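You operate a simulated robot arm through the tools that you are given. There is no shell and no other tool.

You run a simulated robot arm. Do the job below in one go: nothing can be reset, and whatever is moved stays where it is left.

## Task
Mend the weak foil seal: sealer to 170, press again, rack the tube.
Fine: hold the lever 2 s once it is hot; no new foil; slide out again; purple rack.
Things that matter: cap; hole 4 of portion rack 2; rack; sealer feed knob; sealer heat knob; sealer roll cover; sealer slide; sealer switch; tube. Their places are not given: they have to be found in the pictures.

The check looks at the end state, three seconds after you hand in, the way a careful person would. Anything else that was tipped, shoved, dropped, spilled or broken makes it a failure. A push-on lid holds only when it is set on centred and level and pressed home; a screw cap is set on level and turned clockwise until tight.

## Robot
A 7-joint arm with a two-finger gripper, fixed in place. Base frame: the origin is at the foot of the arm, x ahead of it, y to its left, z up; the work surface is at about z = 0.9. Readings come in m, degrees, newtons and seconds.
With the tool pointing down near the work surface it reaches from about 0.34 to 0.72 m from the base axis. Its first joint turns from -66.0 to 66.0 degrees. Payload 2.45 kg.
Tool frame: the origin (TCP) lies between the finger pads and is the grasp point; the fingertips stand 0.026 m ahead of it; z points along the fingers, y is the line along which they close. The gripper opens to 0.096 m. The gripper's body begins 0.069 m behind the TCP.
Orientation is that of the tool frame in the base frame, as a unit quaternion [x, y, z, w]. With the fingers straight down and closing along the base's y, the tool's x points along the base's -x, its y along +y and its z along -z.

## Interface
- The arm moves only by the tool drive_tool. Its arguments are lists of equal length, an entry for each row: "offset": the shift along the base's x, y, z in m, a list of three; "turn": the turn, a rotation vector about the base's x, y, z in degrees, a list of three; "hand": the opening, from 0 (shut) to 1 (fully open). In form: {"offset": [[dx, dy, dz], ...], "turn": [[rx, ry, rz], ...], "hand": [hand, ...]}. A call has 1 to 20 rows; each row is the pose to reach, as a shift and turn from the pose commanded when the call began. Rows are played at 5 a second. More than 0.05 m and 8.6 degrees between two rows, or a gripper value outside its range, and nothing of the call is played. A pose out of reach is approached as far as the arm can. The call stops where the force on the tool passes 80 N (or 10 N more than at its start, if that is more) or the arm is blocked; 0.2 s more then pass. Each finger halts on what it meets, pressing with about 34 N; the grip force reading is that of the motor and also rises with nothing between the fingers. The clock runs only during rows and for 0.2 s after the last one: add rows that repeat a pose to give the fingers time. The reply holds the time, the measured pose of the TCP, the force on the tool along the base axes, the opening and the grip force, in the units named above and with some noise, with the torque about the TCP (base axes, N m) and any sound that the robot's microphone picked up.
- Cameras (640 x 400 px; columns grow to the right, rows downward): "scene" is fixed at [0.1568, -0.3819, 1.4404]; the picture's right is [0.85, -0.52, 0.00], its down [-0.22, -0.36, -0.91] and it looks along [0.47, 0.77, -0.42] (base axes); focal length 236 px, centre (320, 200). "wrist" rides on the gripper at [0.082, 0.003, -0.098] in the tool frame; the picture's right is [-0.04, 1.00, 0.00], its down [-0.73, -0.03, -0.68] and it looks along [-0.68, -0.03, 0.73] (tool axes); focal length 256 px, centre (320, 200).
- get_image(camera): a new picture of that camera. The clock stands still meanwhile.
- point_at(camera, pixels): for up to 12 pixels [column, row] of the newest picture of that camera ("zoom" is the newest enlarged one), the place [x, y, z] in the base frame of the surface seen there, good to about 0.003 m. The clock stands still meanwhile.
- zoom(camera, box): a new picture of the part [left, top, right, bottom] of that camera's present view, enlarged. The clock stands still meanwhile.
- close_job(): hands the job in; it is judged then, once.

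Leave the gripper open and the arm clear of the work at the hand-in unless told otherwise.

The tools are called as name(argument=value, ...) on one line, values as JSON. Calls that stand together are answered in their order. drive_tool: Moves the arm, as the interface text tells. Its arguments: {"type":"object","properties":{"offset":{"type":"array","items":{"type":"array","items":{"type":"number"}}},"turn":{"type":"array","items":{"type":"array","items":{"type":"number"}}},"hand":{"type":"array","items":{"type":"number"}}},"required":["offset","turn","hand"]} The other tools are called the same way: get_image (camera) takes a picture; point_at (camera, pixels) gives the place of the surface under pixels of a picture; zoom (camera, box) takes an enlarged picture of a part of a camera's view; close_job () hands the job in.

At the start:

```text
time: 0.0
position: [0.418, 0.0346, 1.3384]
orientation: [0.0, 1.0, 0.0, 0.0]
ft_force: [0.0, 0.0, -0.6]
moment: [0.01, 0.0, 0.0]
gripper_width: 0.0963
finger_force: 0.0
```

scene: 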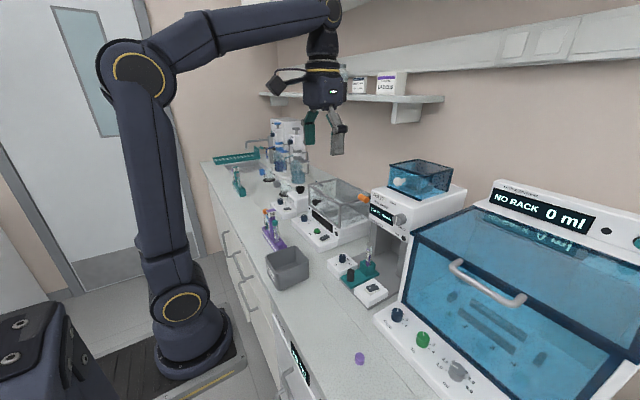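
wrist: 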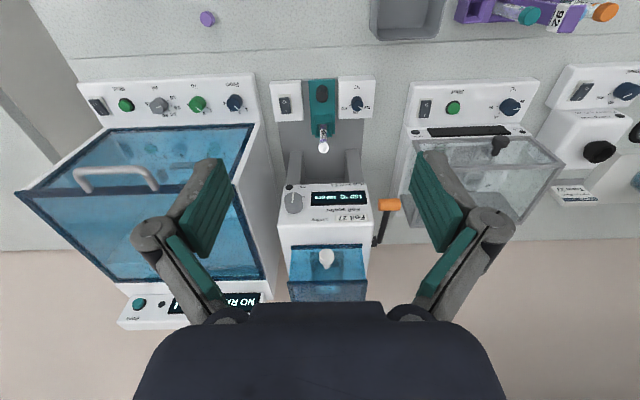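

I see a foil sealer "Foil 27" in the wrist view around (325,220), with a teal slide holding a tube at (322,120). I'll zoom in on it in both cameras.

zoom(camera="wrist", box=[250, 60, 420, 310])

zoom(camera="scene", box=[310, 140, 480, 320])

zoom(camera="scene", box=[210, 110, 370, 270])

zoom(camera="wrist", box=[360, 0, 640, 160])

```text
1.60 times, centred on (335, 185) of wrist
```

zoom: 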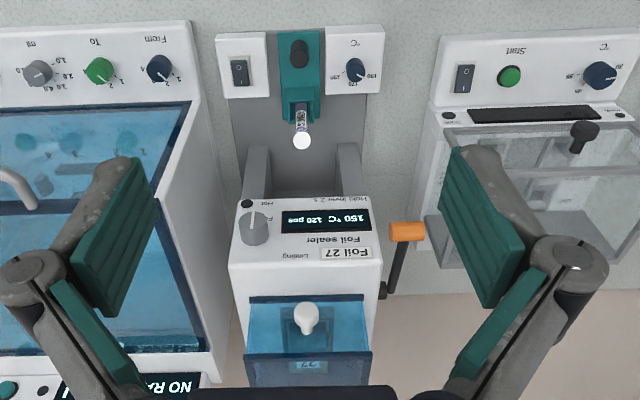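

```text
2.22 times, centred on (395, 230) of scene
```

zoom: 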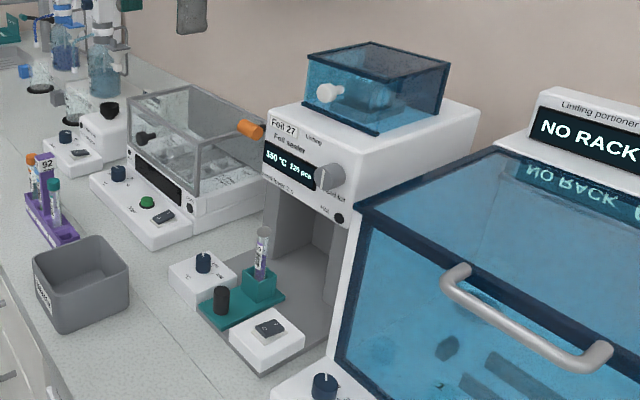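

```text
2.50 times, centred on (290, 190) of scene
```

zoom: 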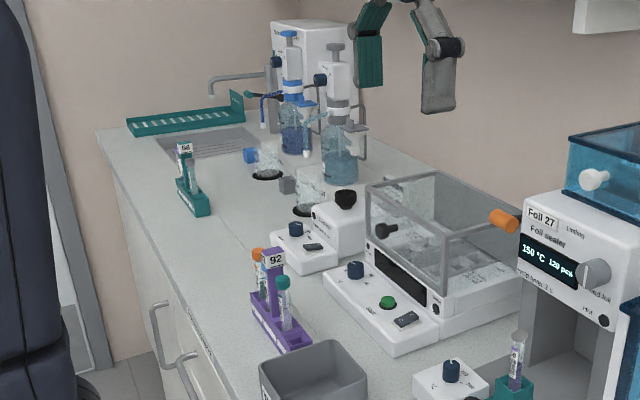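

```text
2.29 times, centred on (500, 80) of wrist
```

zoom: 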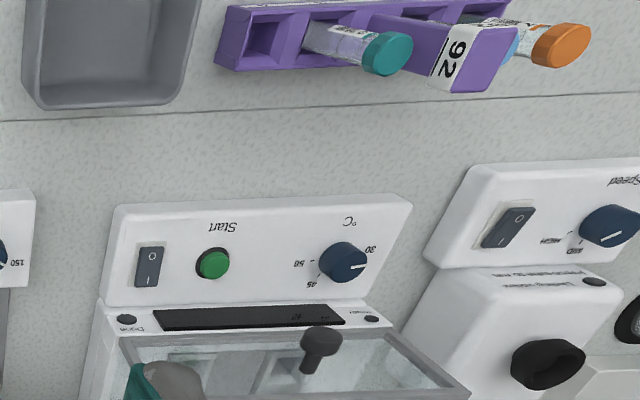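

Locating the sealer's parts, the rack, the cap and the tube from wrist-picture pixels: switch (285,105), heat knob (357,104), slide handle (322,93), tube top (323,147), lever (389,204), feed knob (293,200), cap (207,18), rack.

get_image(camera="wrist")

point_at(camera="wrist", pixels=[[285, 105], [357, 104], [322, 93], [323, 147], [389, 204], [293, 200], [207, 18], [528, 16], [605, 11], [565, 15], [345, 195], [322, 135]])

get_image(camera="scene")

point_at(camera="scene", pixels=[[360, 358], [362, 200], [267, 211], [275, 218], [282, 238], [265, 228], [350, 276], [342, 257], [370, 248], [373, 287], [239, 190], [272, 240]])

```text
taken
```

wrist: 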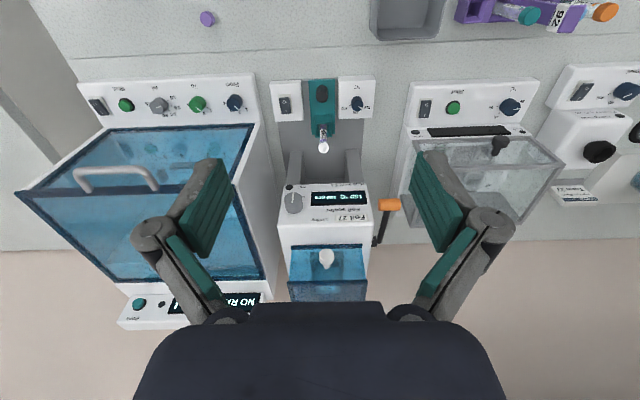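

```text
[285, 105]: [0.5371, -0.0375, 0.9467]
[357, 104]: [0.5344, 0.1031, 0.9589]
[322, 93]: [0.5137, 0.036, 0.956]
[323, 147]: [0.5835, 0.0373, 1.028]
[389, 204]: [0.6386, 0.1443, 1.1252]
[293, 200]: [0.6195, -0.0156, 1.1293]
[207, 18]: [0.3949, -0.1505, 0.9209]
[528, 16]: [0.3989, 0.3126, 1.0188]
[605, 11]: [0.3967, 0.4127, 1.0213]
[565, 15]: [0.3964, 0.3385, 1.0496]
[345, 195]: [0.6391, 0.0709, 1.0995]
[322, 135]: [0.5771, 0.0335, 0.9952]
```

```text
taken
```

scene: 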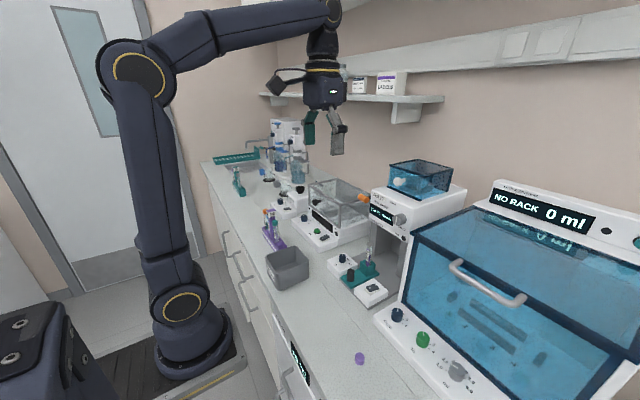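

```text
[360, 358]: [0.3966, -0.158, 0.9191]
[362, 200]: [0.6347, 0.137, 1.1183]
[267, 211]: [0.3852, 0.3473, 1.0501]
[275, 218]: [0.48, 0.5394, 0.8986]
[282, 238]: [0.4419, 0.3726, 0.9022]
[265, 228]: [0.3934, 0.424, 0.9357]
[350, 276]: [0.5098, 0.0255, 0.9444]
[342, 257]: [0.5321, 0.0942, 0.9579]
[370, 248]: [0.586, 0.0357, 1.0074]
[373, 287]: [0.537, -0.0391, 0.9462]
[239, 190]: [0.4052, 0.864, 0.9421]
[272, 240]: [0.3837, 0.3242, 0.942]
```

The sealer display reads 150 °C and 120 pcs. I'll move the hand lower and closer to the base so the wrist camera sees the sealer panel in detail.

drive_tool(offset=[[-0.012, 0, -0.04], [-0.024, 0, -0.08], [-0.036, 0, -0.12], [-0.048, 0, -0.16], [-0.055, 0, -0.19]], turn=[[0, 0, 0], [0, 0, 0], [0, 0, 0], [0, 0, 0], [0, 0, 0]], hand=[1, 1, 1, 1, 1])

get_image(camera="wrist")

zoom(camera="wrist", box=[200, 60, 440, 210])

zoom(camera="wrist", box=[200, 180, 440, 330])

```text
time: 1.2
position: [0.3624, 0.0337, 1.1491]
orientation: [0.001, 1.0, 0.0, 0.001]
ft_force: [-0.4, -1.4, 0.1]
moment: [-0.01, 0.0, -0.01]
gripper_width: 0.0957
finger_force: 0.1
```

```text
taken
```

wrist: 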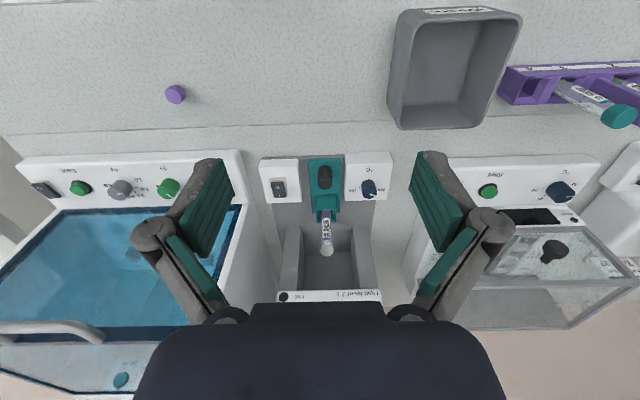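

```text
2.67 times, centred on (320, 135) of wrist
```

zoom: 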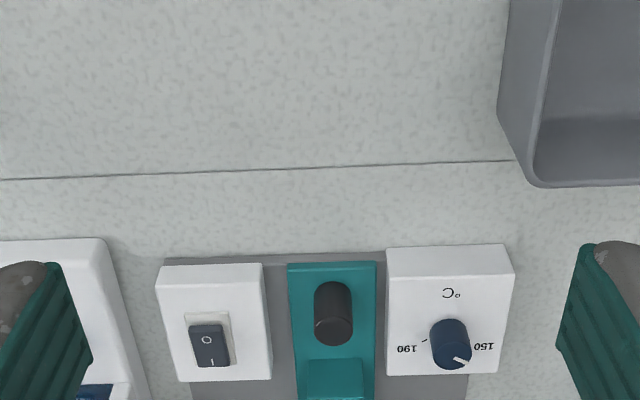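

```text
2.67 times, centred on (320, 255) of wrist
```

zoom: 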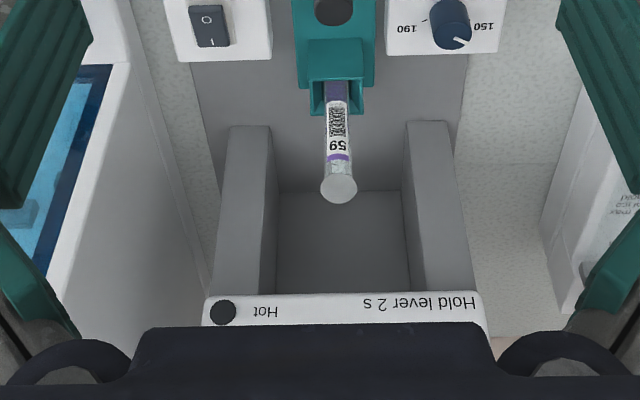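

The tube (59) stands in the teal slide with foil on; the knob pointer looks to be at 150. I'll zoom tighter on the switch and the knob, and on the labels.

zoom(camera="wrist", box=[340, 150, 404, 190])

zoom(camera="wrist", box=[256, 160, 320, 200])

zoom(camera="scene", box=[330, 180, 426, 310])

zoom(camera="scene", box=[360, 195, 424, 235])

zoom(camera="scene", box=[240, 195, 320, 260])

zoom(camera="wrist", box=[480, 40, 640, 140])

```text
10.00 times, centred on (372, 170) of wrist
```

zoom: 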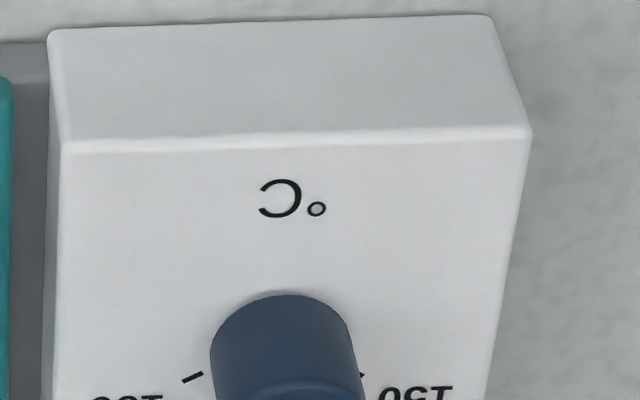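

```text
10.00 times, centred on (288, 180) of wrist
```

zoom: 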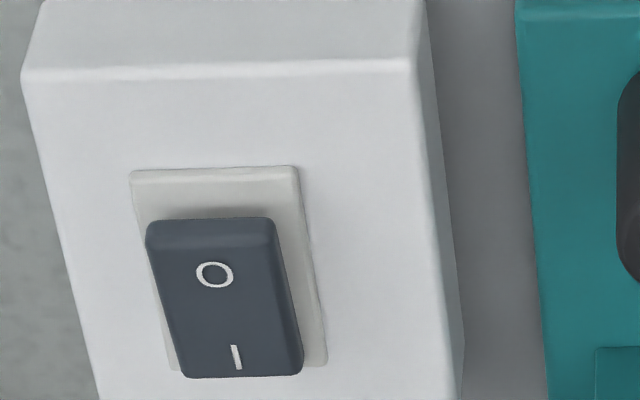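

```text
3.08 times, centred on (378, 245) of scene
```

zoom: 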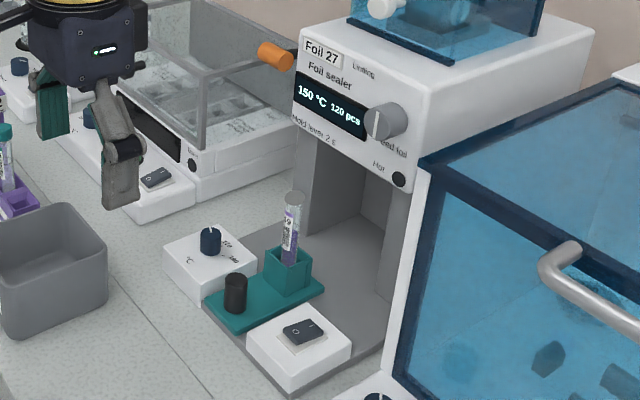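

```text
10.00 times, centred on (392, 215) of scene
```

zoom: 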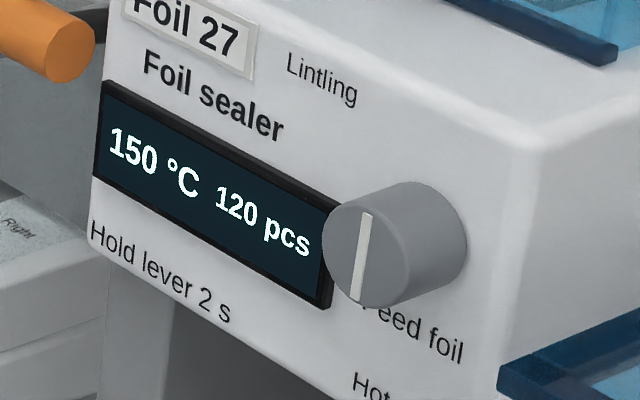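

```text
6.15 times, centred on (280, 228) of scene
```

zoom: 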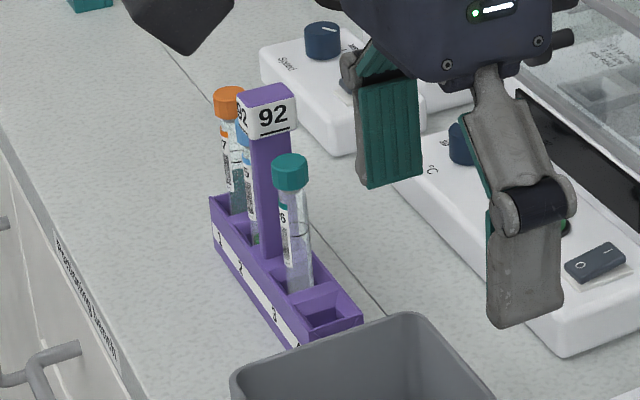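

```text
4.00 times, centred on (560, 90) of wrist
```

zoom: 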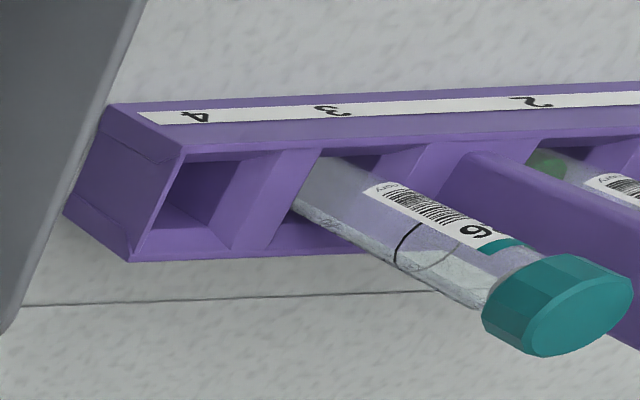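

Rack 92 is purple with hole 4 free, at its end nearest the bin. I want to know whether the sealer is switched on, so I'll compare its rocker with the rocker of the dark-display bath and the lit portioner.

zoom(camera="scene", box=[360, 278, 392, 298])

zoom(camera="scene", box=[308, 228, 340, 248])

zoom(camera="scene", box=[392, 226, 424, 246])

zoom(camera="scene", box=[326, 245, 374, 275])

zoom(camera="wrist", box=[20, 170, 84, 210])

zoom(camera="wrist", box=[340, 170, 404, 210])

zoom(camera="scene", box=[340, 338, 380, 378])

```text
16.00 times, centred on (376, 288) of scene
```

zoom: 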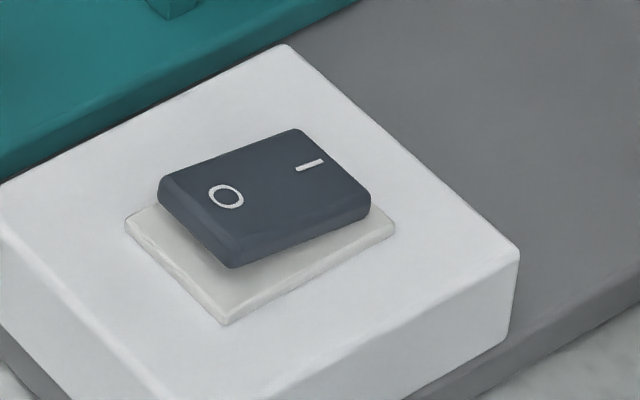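

```text
16.00 times, centred on (324, 238) of scene
```

zoom: 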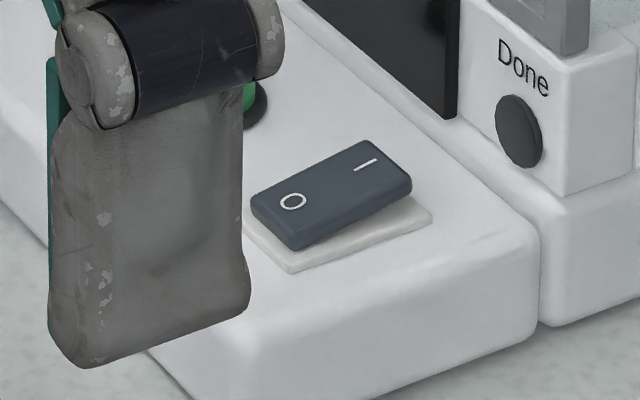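

```text
16.00 times, centred on (408, 236) of scene
```

zoom: 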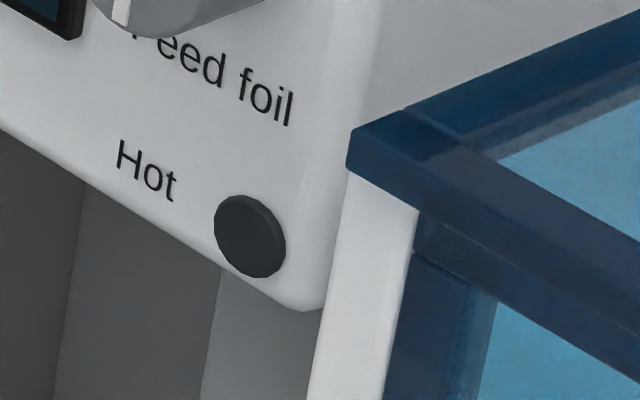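

```text
13.33 times, centred on (350, 260) of scene
```

zoom: 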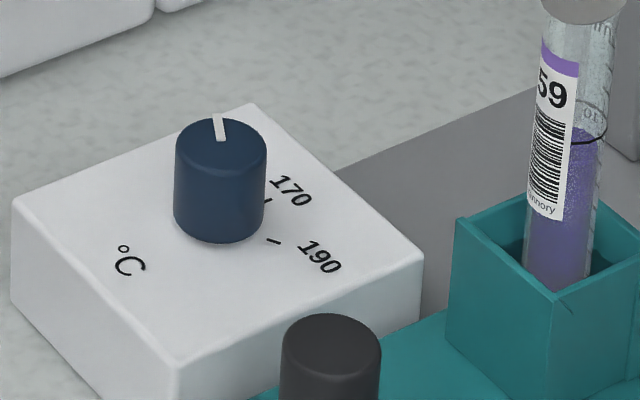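

```text
10.00 times, centred on (52, 190) of wrist
```

zoom: 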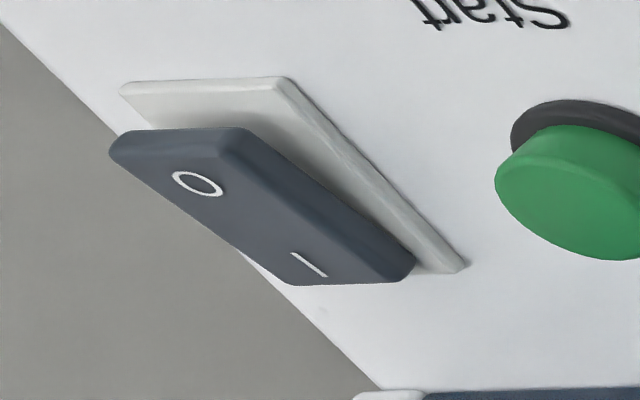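

```text
10.00 times, centred on (372, 190) of wrist
```

zoom: 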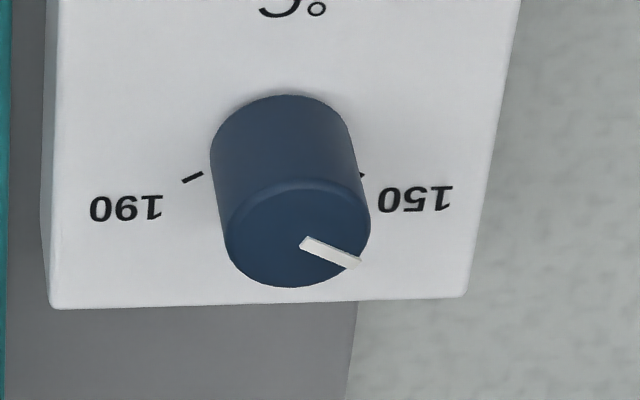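

```text
10.00 times, centred on (360, 358) of scene
```

zoom: 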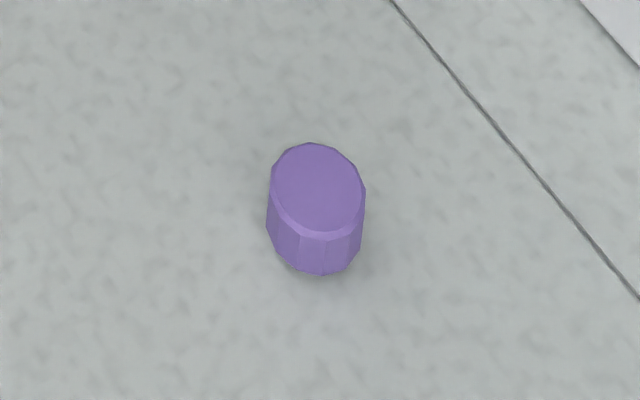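

The sealer's rocker is down on I, and its display is lit, so it is on; the Hot lamp is dark. The heat knob is at 150, with 170 one 60° step clockwise, ahead. Next I measure the geometry: panel, ticks, knob, slide, head edge, lever.

zoom(camera="scene", box=[326, 180, 422, 310])

point_at(camera="scene", pixels=[[342, 253], [345, 260], [346, 263], [347, 252], [350, 272], [350, 281], [350, 283], [400, 205], [368, 236], [341, 257], [337, 257], [345, 257]])

get_image(camera="wrist")

point_at(camera="wrist", pixels=[[322, 169], [324, 183], [327, 213], [327, 251], [369, 180], [370, 192], [348, 155], [391, 160], [290, 296], [370, 295], [328, 265], [279, 190]])

```text
3.08 times, centred on (374, 245) of scene
```

zoom: 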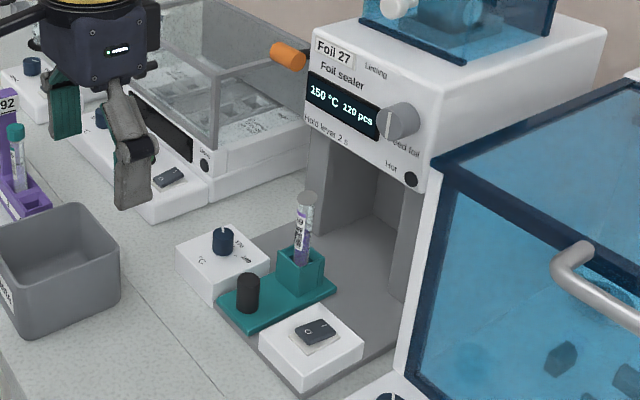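

```text
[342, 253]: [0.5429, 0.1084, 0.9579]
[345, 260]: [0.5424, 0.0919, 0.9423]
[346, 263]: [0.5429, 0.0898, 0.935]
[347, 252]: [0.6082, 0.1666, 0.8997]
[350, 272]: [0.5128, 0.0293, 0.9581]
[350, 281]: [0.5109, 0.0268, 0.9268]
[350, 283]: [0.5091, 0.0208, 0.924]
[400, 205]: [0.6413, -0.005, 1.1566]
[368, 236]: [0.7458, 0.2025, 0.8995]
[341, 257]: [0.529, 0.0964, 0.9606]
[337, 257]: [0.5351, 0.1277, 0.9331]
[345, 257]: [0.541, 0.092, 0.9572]
```

```text
taken
```

wrist: 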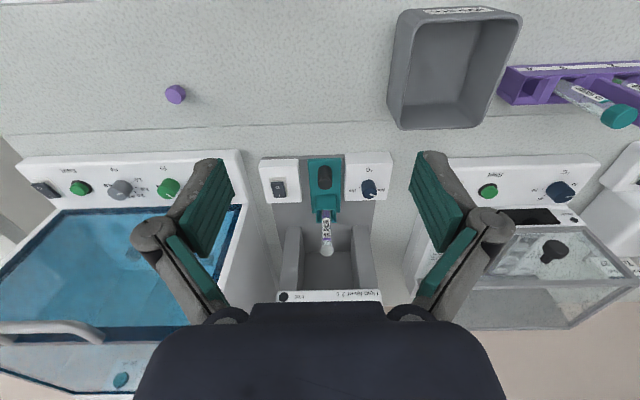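

```text
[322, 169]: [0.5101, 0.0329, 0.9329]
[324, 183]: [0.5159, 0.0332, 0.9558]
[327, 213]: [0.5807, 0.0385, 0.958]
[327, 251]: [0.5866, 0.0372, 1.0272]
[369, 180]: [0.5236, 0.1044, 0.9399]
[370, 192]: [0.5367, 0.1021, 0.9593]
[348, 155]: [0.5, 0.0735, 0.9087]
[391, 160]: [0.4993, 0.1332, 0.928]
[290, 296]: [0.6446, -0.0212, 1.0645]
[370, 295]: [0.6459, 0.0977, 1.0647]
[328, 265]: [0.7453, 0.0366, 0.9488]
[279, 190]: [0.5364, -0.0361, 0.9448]
```

Knob centre is about (0.536, 0.102), its top at z 0.959, the panel at 0.934. I'll go above it with the hand half open and turned +30° (so that it can later end at −30°).

drive_tool(offset=[[0.035, 0.0135, -0.01], [0.07, 0.027, -0.02], [0.104, 0.04, -0.03], [0.138, 0.054, -0.045], [0.173, 0.0674, -0.06], [0.173, 0.0674, -0.06]], turn=[[0, 0, 6], [0, 0, 12], [0, 0, 18], [0, 0, 24], [0, 0, 30], [0, 0, 30]], hand=[0.55, 0.55, 0.55, 0.55, 0.55, 0.55])

get_image(camera="wrist")

get_image(camera="scene")

zoom(camera="scene", box=[310, 170, 430, 310])

```text
time: 2.6
position: [0.5346, 0.1004, 1.0867]
orientation: [-0.259, 0.966, 0.0, 0.001]
ft_force: [1.1, 0.3, 0.0]
moment: [0.03, 0.02, -0.01]
gripper_width: 0.0527
finger_force: 0.0
```

```text
taken
```

wrist: 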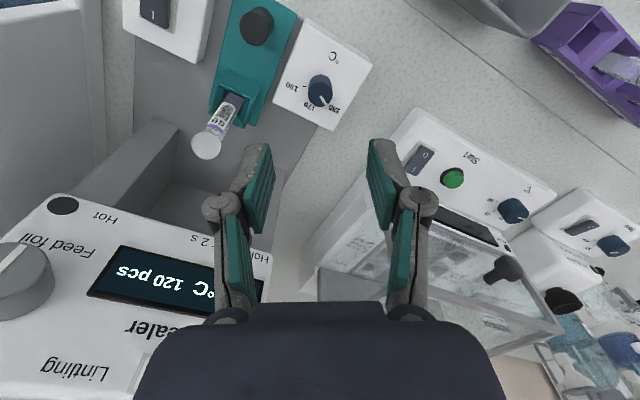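

```text
taken
```

scene: 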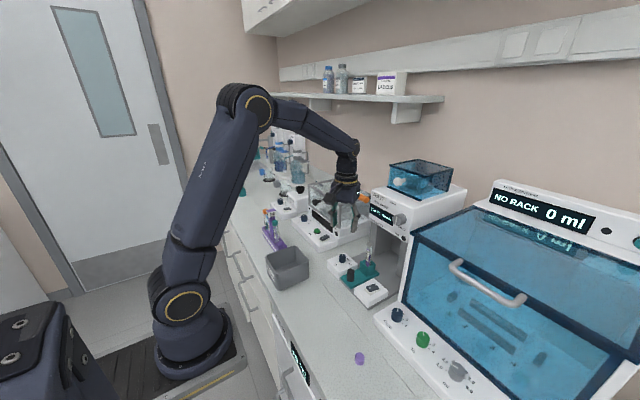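

```text
2.86 times, centred on (370, 240) of scene
```

zoom: 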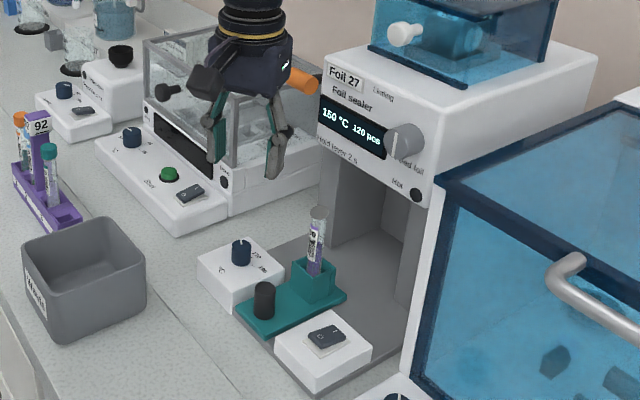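

Hand is above the knob and clear of the lever. I'll zoom on the knob to fix its centre and pointer.

zoom(camera="wrist", box=[264, 40, 392, 120])

point_at(camera="zoom", pixels=[[282, 270], [225, 270], [340, 270], [282, 310], [300, 300], [315, 325], [242, 340], [130, 215], [370, 340], [120, 180], [232, 230]])

```text
5.00 times, centred on (328, 80) of wrist
```

zoom: 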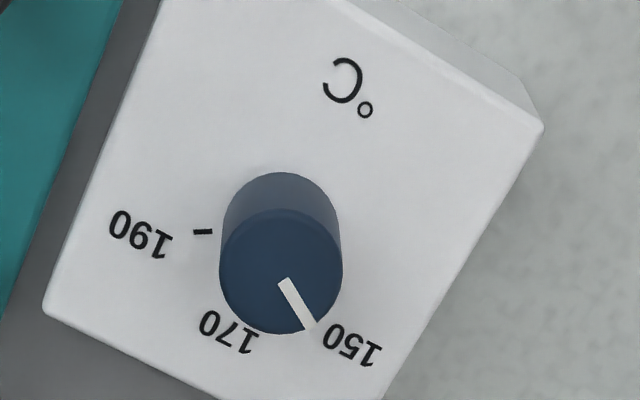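

```text
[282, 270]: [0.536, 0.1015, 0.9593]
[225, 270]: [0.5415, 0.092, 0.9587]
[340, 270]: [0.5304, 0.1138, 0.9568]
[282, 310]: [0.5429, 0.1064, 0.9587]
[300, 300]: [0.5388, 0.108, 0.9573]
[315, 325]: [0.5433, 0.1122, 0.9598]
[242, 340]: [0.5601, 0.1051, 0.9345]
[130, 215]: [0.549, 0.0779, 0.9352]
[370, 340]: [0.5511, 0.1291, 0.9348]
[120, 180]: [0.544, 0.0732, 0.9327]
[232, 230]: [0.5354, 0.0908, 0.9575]
```

Knob centre (0.536, 0.102), radius about 0.0125, pointer at ~+58° and 170 at ~0°. Now down to the knob and close on it.

drive_tool(offset=[[0, 0, -0.04], [0, 0, -0.08], [0, 0, -0.11], [0, 0, -0.124], [0, 0, -0.124], [0, 0, -0.124], [0, 0, -0.124], [0, 0, -0.124]], turn=[[0, 0, 0], [0, 0, 0], [0, 0, 0], [0, 0, 0], [0, 0, 0], [0, 0, 0], [0, 0, 0], [0, 0, 0]], hand=[0.55, 0.55, 0.55, 0.55, 0.3, 0.2, 0.2, 0.2])

zoom(camera="scene", box=[310, 170, 430, 310])

```text
time: 4.4
position: [0.5378, 0.1015, 0.966]
orientation: [-0.259, 0.966, -0.001, 0.0]
ft_force: [3.7, -3.1, -7.5]
moment: [0.09, -0.4, 0.02]
gripper_width: 0.0216
finger_force: 44.8
```

```text
2.86 times, centred on (370, 240) of scene
```

zoom: 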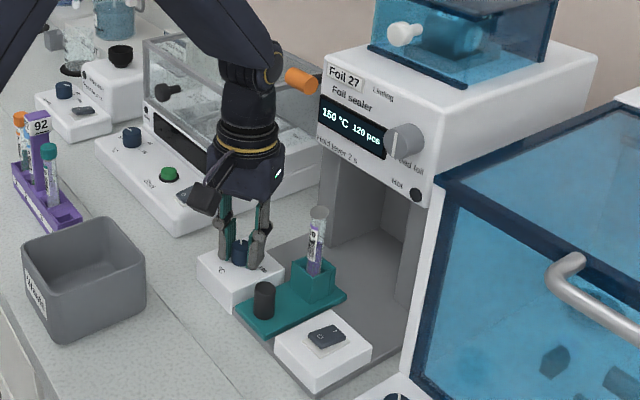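

The knob is gripped (width 0.0216). Now turning −60° about the vertical (clockwise from above).

drive_tool(offset=[[0, 0, 0], [0, 0, 0], [0, 0, 0], [0, 0, 0], [0, 0, 0], [0, 0, 0], [0, 0, 0], [0, 0, 0], [0, 0, 0], [0, 0, 0]], turn=[[0, 0, -6], [0, 0, -12], [0, 0, -18], [0, 0, -24], [0, 0, -30], [0, 0, -36], [0, 0, -42], [0, 0, -48], [0, 0, -54], [0, 0, -60]], hand=[0.2, 0.2, 0.2, 0.2, 0.2, 0.2, 0.2, 0.2, 0.2, 0.2])

zoom(camera="scene", box=[310, 170, 430, 310])

zoom(camera="scene", box=[360, 200, 424, 240])

```text
time: 6.6
position: [0.5376, 0.1021, 0.9645]
orientation: [0.26, 0.966, 0.002, 0.003]
ft_force: [12.9, -4.8, 24.1]
moment: [-0.51, -1.13, 0.07]
gripper_width: 0.0219
finger_force: 45.4
```

```text
2.86 times, centred on (370, 240) of scene
```

zoom: 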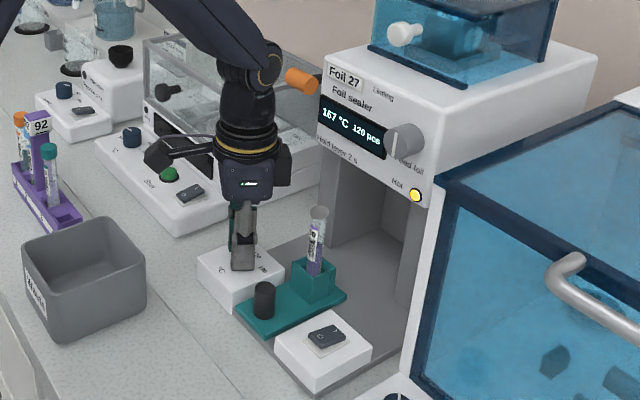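

```text
10.00 times, centred on (392, 220) of scene
```

zoom: 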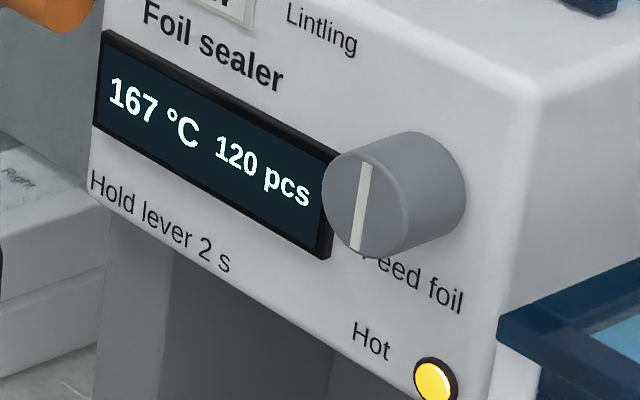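

The display reads 167 °C and the Hot lamp is lit. I'll wait a moment with the knob held to see whether it is still rising or it is the set value.

drive_tool(offset=[[0, 0, 0], [0, 0, 0], [0, 0, 0], [0, 0, 0], [0, 0, 0]], turn=[[0, 0, 0], [0, 0, 0], [0, 0, 0], [0, 0, 0], [0, 0, 0]], hand=[0.2, 0.2, 0.2, 0.2, 0.2])

zoom(camera="scene", box=[360, 200, 424, 240])

```text
time: 7.8
position: [0.5379, 0.1029, 0.9649]
orientation: [0.258, 0.966, 0.001, 0.002]
ft_force: [14.2, -6.1, 25.2]
moment: [-0.15, -0.38, -0.03]
gripper_width: 0.0215
finger_force: 44.9
```

```text
10.00 times, centred on (392, 220) of scene
```

zoom: 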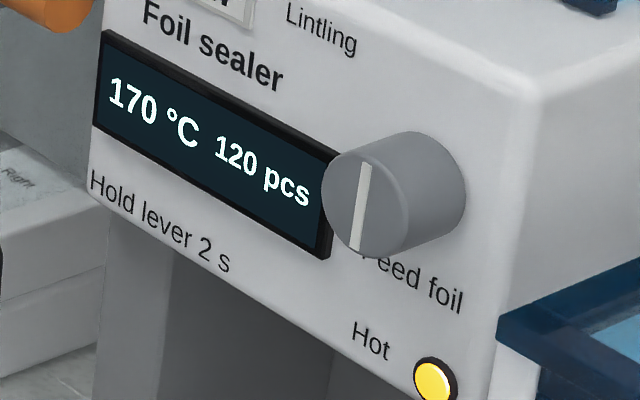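

It now reads 170 °C. I open the hand and lift off, watching for the value to stay.

drive_tool(offset=[[0, 0, 0], [0, 0, 0], [0, 0, 0], [0, 0, 0.03], [0, 0, 0.07], [0, 0, 0.11], [0, 0, 0.13]], turn=[[0, 0, 0], [0, 0, 0], [0, 0, 0], [0, 0, 0], [0, 0, 0], [0, 0, 0], [0, 0, 0]], hand=[0.35, 0.5, 0.55, 0.55, 0.55, 0.55, 0.55])

zoom(camera="scene", box=[360, 200, 424, 240])

zoom(camera="scene", box=[326, 245, 374, 275])

zoom(camera="scene", box=[330, 150, 460, 232])

get_image(camera="wrist")

```text
time: 9.4
position: [0.5351, 0.1014, 1.0939]
orientation: [0.258, 0.966, 0.0, 0.0]
ft_force: [0.6, 0.5, -0.4]
moment: [0.03, -0.02, 0.0]
gripper_width: 0.0528
finger_force: 0.0
```

```text
10.00 times, centred on (392, 220) of scene
```

zoom: 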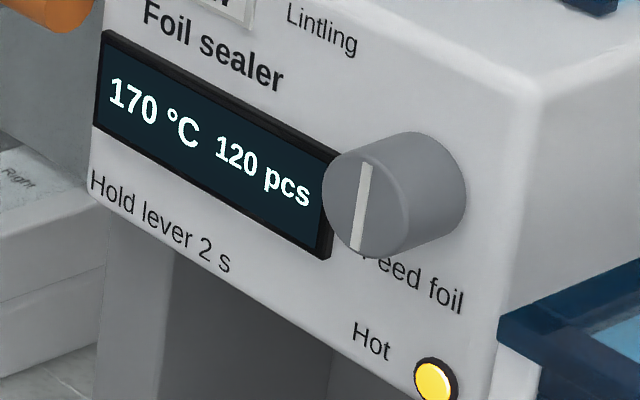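

```text
13.33 times, centred on (350, 260) of scene
```

zoom: 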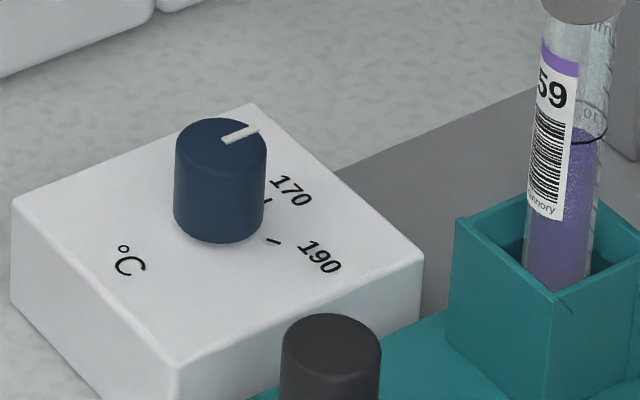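

```text
4.88 times, centred on (395, 191) of scene
```

zoom: 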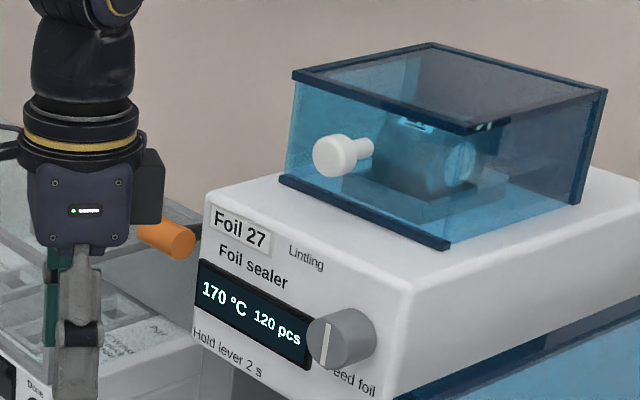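

```text
taken
```

wrist: 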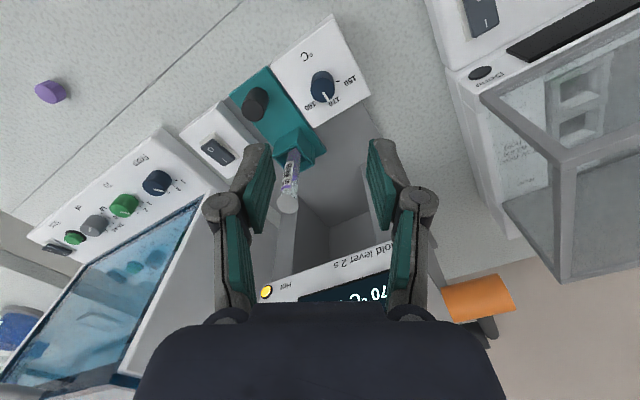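

170 °C holds and the pointer stands on 170. Next is the slide handle at (256,103) in the wrist picture; I'll zoom and measure it along with the sealer's cavity, bin and lever.

zoom(camera="wrist", box=[208, 60, 336, 140])

point_at(camera="zoom", pixels=[[240, 210], [185, 190], [290, 190], [235, 245], [240, 165], [350, 310], [430, 350], [350, 395], [150, 250], [300, 130]])

point_at(camera="wrist", pixels=[[478, 280], [450, 300], [508, 290], [485, 325], [436, 270], [355, 235], [310, 225], [290, 205], [570, 200], [50, 92]])

get_image(camera="scene")

point_at(camera="scene", pixels=[[266, 258], [280, 290], [310, 277], [285, 246], [366, 204], [363, 199], [361, 213]])

```text
5.00 times, centred on (272, 100) of wrist
```

zoom: 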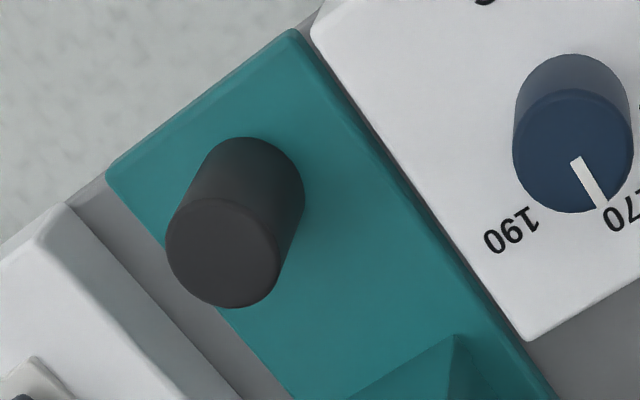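

```text
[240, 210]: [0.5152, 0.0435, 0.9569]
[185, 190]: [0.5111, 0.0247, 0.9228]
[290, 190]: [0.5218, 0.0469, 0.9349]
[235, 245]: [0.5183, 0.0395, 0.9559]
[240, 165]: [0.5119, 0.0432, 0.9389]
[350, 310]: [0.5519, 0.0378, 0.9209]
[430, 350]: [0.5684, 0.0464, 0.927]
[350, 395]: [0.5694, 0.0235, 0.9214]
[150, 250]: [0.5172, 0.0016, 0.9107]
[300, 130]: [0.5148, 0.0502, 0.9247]
```

```text
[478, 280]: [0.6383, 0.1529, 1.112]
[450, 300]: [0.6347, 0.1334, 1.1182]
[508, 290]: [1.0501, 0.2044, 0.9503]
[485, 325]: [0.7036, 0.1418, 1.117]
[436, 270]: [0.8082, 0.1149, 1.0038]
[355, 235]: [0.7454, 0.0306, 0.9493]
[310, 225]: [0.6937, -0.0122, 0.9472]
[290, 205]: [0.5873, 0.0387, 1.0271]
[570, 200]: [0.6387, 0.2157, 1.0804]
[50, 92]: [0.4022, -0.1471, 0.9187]
```

```text
taken
```

scene: 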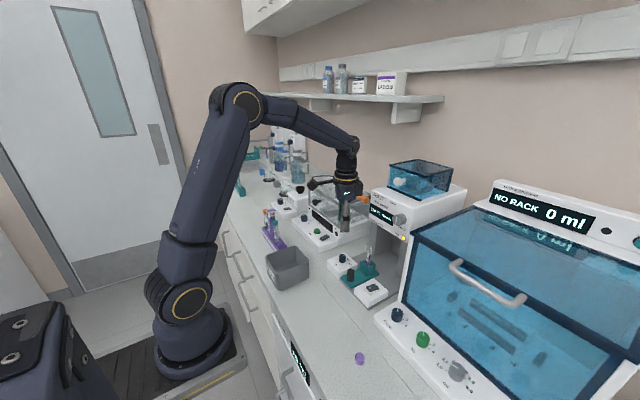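

```text
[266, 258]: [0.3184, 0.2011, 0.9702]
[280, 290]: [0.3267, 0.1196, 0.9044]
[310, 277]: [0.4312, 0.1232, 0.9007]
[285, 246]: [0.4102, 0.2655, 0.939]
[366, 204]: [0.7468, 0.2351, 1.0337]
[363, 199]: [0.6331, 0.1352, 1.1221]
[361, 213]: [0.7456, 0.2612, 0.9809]
```

Handle centre is about (0.517, 0.036), top 0.957. I'll back off to in front of it and turn the hand back to straight, with no tilt yet.

drive_tool(offset=[[-0.02, -0.013, 0], [-0.04, -0.027, 0], [-0.06, -0.04, 0], [-0.075, -0.055, 0], [-0.08, -0.0665, 0]], turn=[[0, 0, 6], [0, 0, 12], [0, 0, 18], [0, 0, 24], [0, 0, 30]], hand=[0.5, 0.5, 0.5, 0.5, 0.5])

drive_tool(offset=[[0.005, 0, -0.01], [0.01, 0, -0.03], [0.015, 0, -0.05], [0.02, 0, -0.066], [0.02, 0, -0.066]], turn=[[0, -7.5, 0], [0, -15, 0], [0, -22.5, 0], [0, -30, 0], [0, -30, 0]], hand=[0.5, 0.5, 0.5, 0.5, 0.5])

get_image(camera="wrist")

zoom(camera="scene", box=[290, 170, 430, 310])

```text
time: 10.6
position: [0.4543, 0.0345, 1.0934]
orientation: [-0.001, 1.0, 0.0, 0.0]
ft_force: [0.4, -0.2, 0.8]
moment: [0.01, 0.0, -0.01]
gripper_width: 0.048
finger_force: 0.2
```

```text
time: 11.8
position: [0.4756, 0.0361, 1.028]
orientation: [-0.001, 0.966, 0.001, 0.26]
ft_force: [0.4, -0.7, -0.2]
moment: [-0.01, 0.01, -0.02]
gripper_width: 0.0478
finger_force: 0.1
```

```text
taken
```

wrist: 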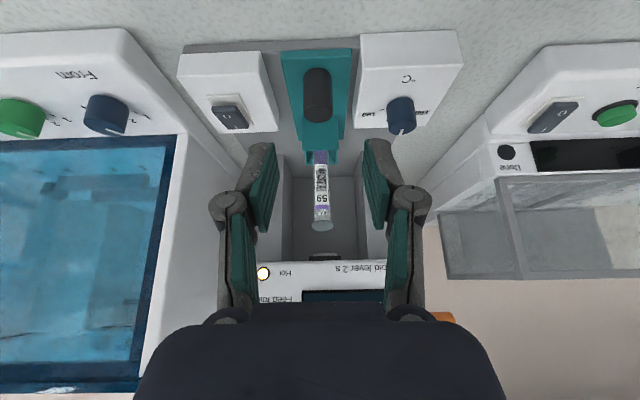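

```text
2.86 times, centred on (360, 240) of scene
```

zoom: 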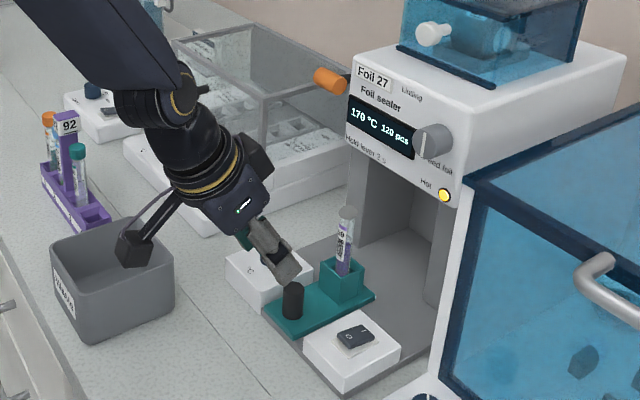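

The camera and hand are clear; the fingers are lined up with the handle. Moving in along the tool axis and closing on the handle.

drive_tool(offset=[[0.015, 0, -0.026], [0.03, 0, -0.052], [0.042, 0, -0.075], [0.042, 0, -0.075], [0.042, 0, -0.075], [0.042, 0, -0.075], [0.042, 0, -0.075]], turn=[[0, 0, 0], [0, 0, 0], [0, 0, 0], [0, 0, 0], [0, 0, 0], [0, 0, 0], [0, 0, 0]], hand=[0.5, 0.5, 0.5, 0.35, 0.2, 0.15, 0.15])

zoom(camera="scene", box=[290, 170, 430, 310])

get_image(camera="wrist")

```text
time: 13.4
position: [0.5186, 0.0356, 0.9525]
orientation: [0.001, 0.966, -0.001, 0.258]
ft_force: [-0.1, 2.4, -4.0]
moment: [0.03, -0.33, -0.02]
gripper_width: 0.0209
finger_force: 41.6
```

```text
2.86 times, centred on (360, 240) of scene
```

zoom: 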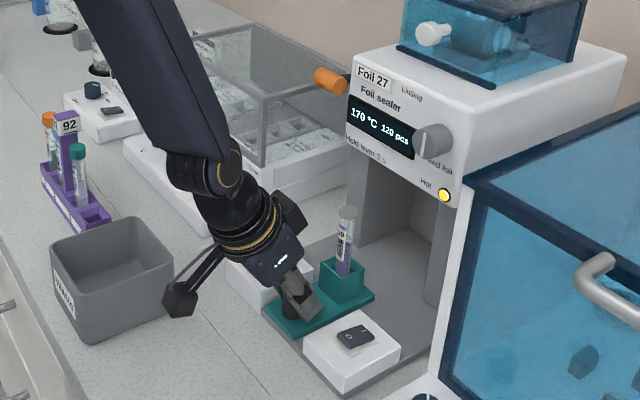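

```text
taken
```

wrist: 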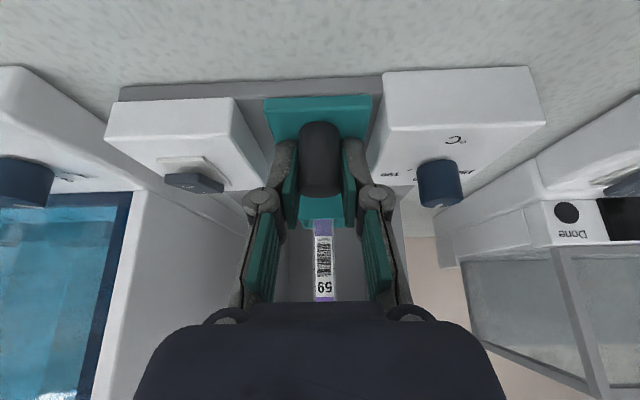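

Handle is gripped (0.0209). Pushing the slide in by 0.06 m smoothly and watching force.

drive_tool(offset=[[0.008, 0, 0], [0.018, 0, 0], [0.03, 0, 0], [0.042, 0, 0], [0.054, 0, 0], [0.06, 0, 0]], turn=[[0, 0, 0], [0, 0, 0], [0, 0, 0], [0, 0, 0], [0, 0, 0], [0, 0, 0]], hand=[0.15, 0.15, 0.15, 0.15, 0.15, 0.15])

zoom(camera="scene", box=[290, 170, 430, 310])

get_image(camera="wrist")

```text
time: 14.8
position: [0.5756, 0.0355, 0.9529]
orientation: [0.001, 0.966, 0.0, 0.257]
ft_force: [-0.1, -11.2, -8.7]
moment: [-0.29, -0.33, -0.02]
gripper_width: 0.021
finger_force: 45.4
```

```text
2.86 times, centred on (360, 240) of scene
```

zoom: 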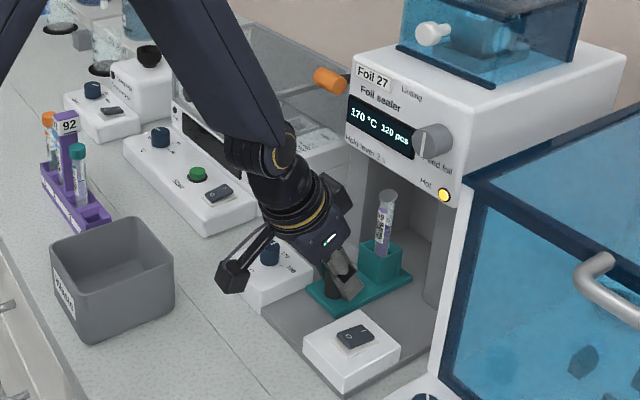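

```text
taken
```

wrist: 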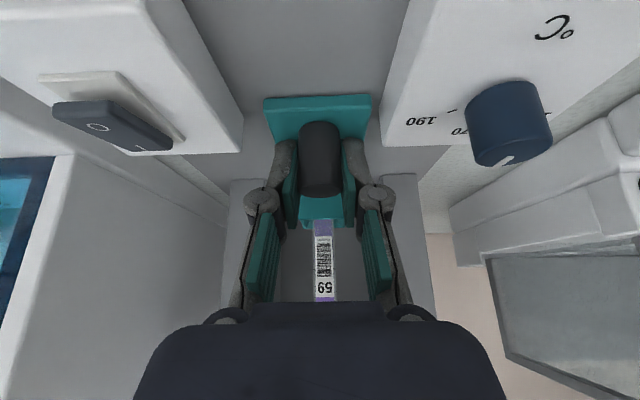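

Slide moves freely with the tube upright. Continuing in small steps until it meets its stop.

drive_tool(offset=[[0.006, 0, 0], [0.012, 0, 0], [0.018, 0, 0], [0.024, 0, 0]], turn=[[0, 0, 0], [0, 0, 0], [0, 0, 0], [0, 0, 0]], hand=[0.15, 0.15, 0.15, 0.15])

zoom(camera="scene", box=[290, 170, 430, 310])

```text
time: 15.8
position: [0.6023, 0.0349, 0.9524]
orientation: [0.0, 0.965, 0.001, 0.261]
ft_force: [-1.0, -9.8, 1.8]
moment: [-0.29, 0.49, 0.02]
gripper_width: 0.0207
finger_force: 45.1
```

```text
2.86 times, centred on (360, 240) of scene
```

zoom: 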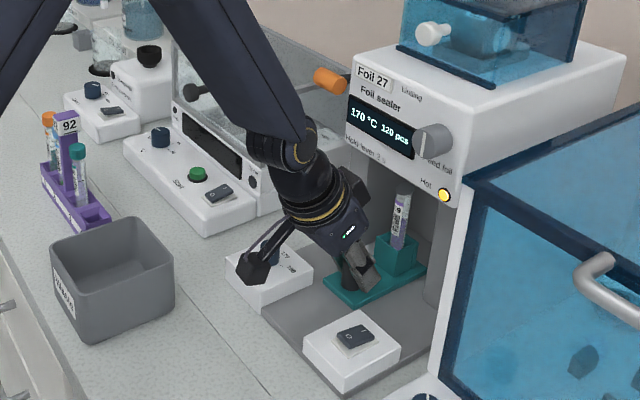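

No stop yet; the tube clears the head. Pushing on in small steps.

drive_tool(offset=[[0.005, 0, 0], [0.01, 0, 0], [0.015, 0, 0], [0.02, 0, 0]], turn=[[0, 0, 0], [0, 0, 0], [0, 0, 0], [0, 0, 0]], hand=[0.15, 0.15, 0.15, 0.15])

zoom(camera="scene", box=[320, 170, 430, 290])

get_image(camera="wrist")

```text
time: 16.8
position: [0.6194, 0.034, 0.9541]
orientation: [0.0, 0.966, 0.0, 0.259]
ft_force: [0.7, -15.1, -0.3]
moment: [-0.32, -0.51, -0.01]
gripper_width: 0.0205
finger_force: 45.4
```

```text
3.33 times, centred on (375, 230) of scene
```

zoom: 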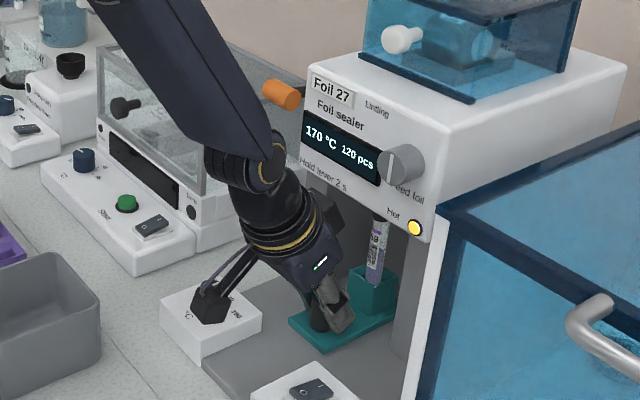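

```text
taken
```

wrist: 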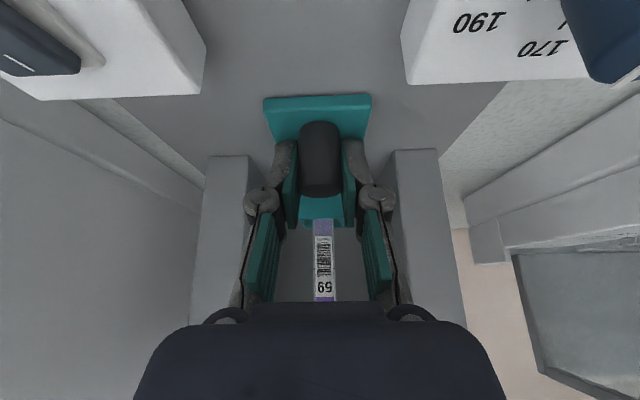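

Now measuring where the uprights' front faces and the head are relative to the knuckles before going further.

point_at(camera="wrist", pixels=[[228, 157], [246, 165], [395, 155], [415, 152], [215, 240], [430, 240], [262, 200], [377, 200], [318, 110], [320, 135]])

```text
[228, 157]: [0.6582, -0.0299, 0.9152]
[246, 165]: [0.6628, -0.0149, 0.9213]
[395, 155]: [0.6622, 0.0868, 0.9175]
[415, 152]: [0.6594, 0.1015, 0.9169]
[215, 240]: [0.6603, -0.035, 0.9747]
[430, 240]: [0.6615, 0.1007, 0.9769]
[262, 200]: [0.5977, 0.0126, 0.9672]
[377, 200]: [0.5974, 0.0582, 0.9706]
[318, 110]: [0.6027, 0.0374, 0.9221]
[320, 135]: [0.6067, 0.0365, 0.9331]
```

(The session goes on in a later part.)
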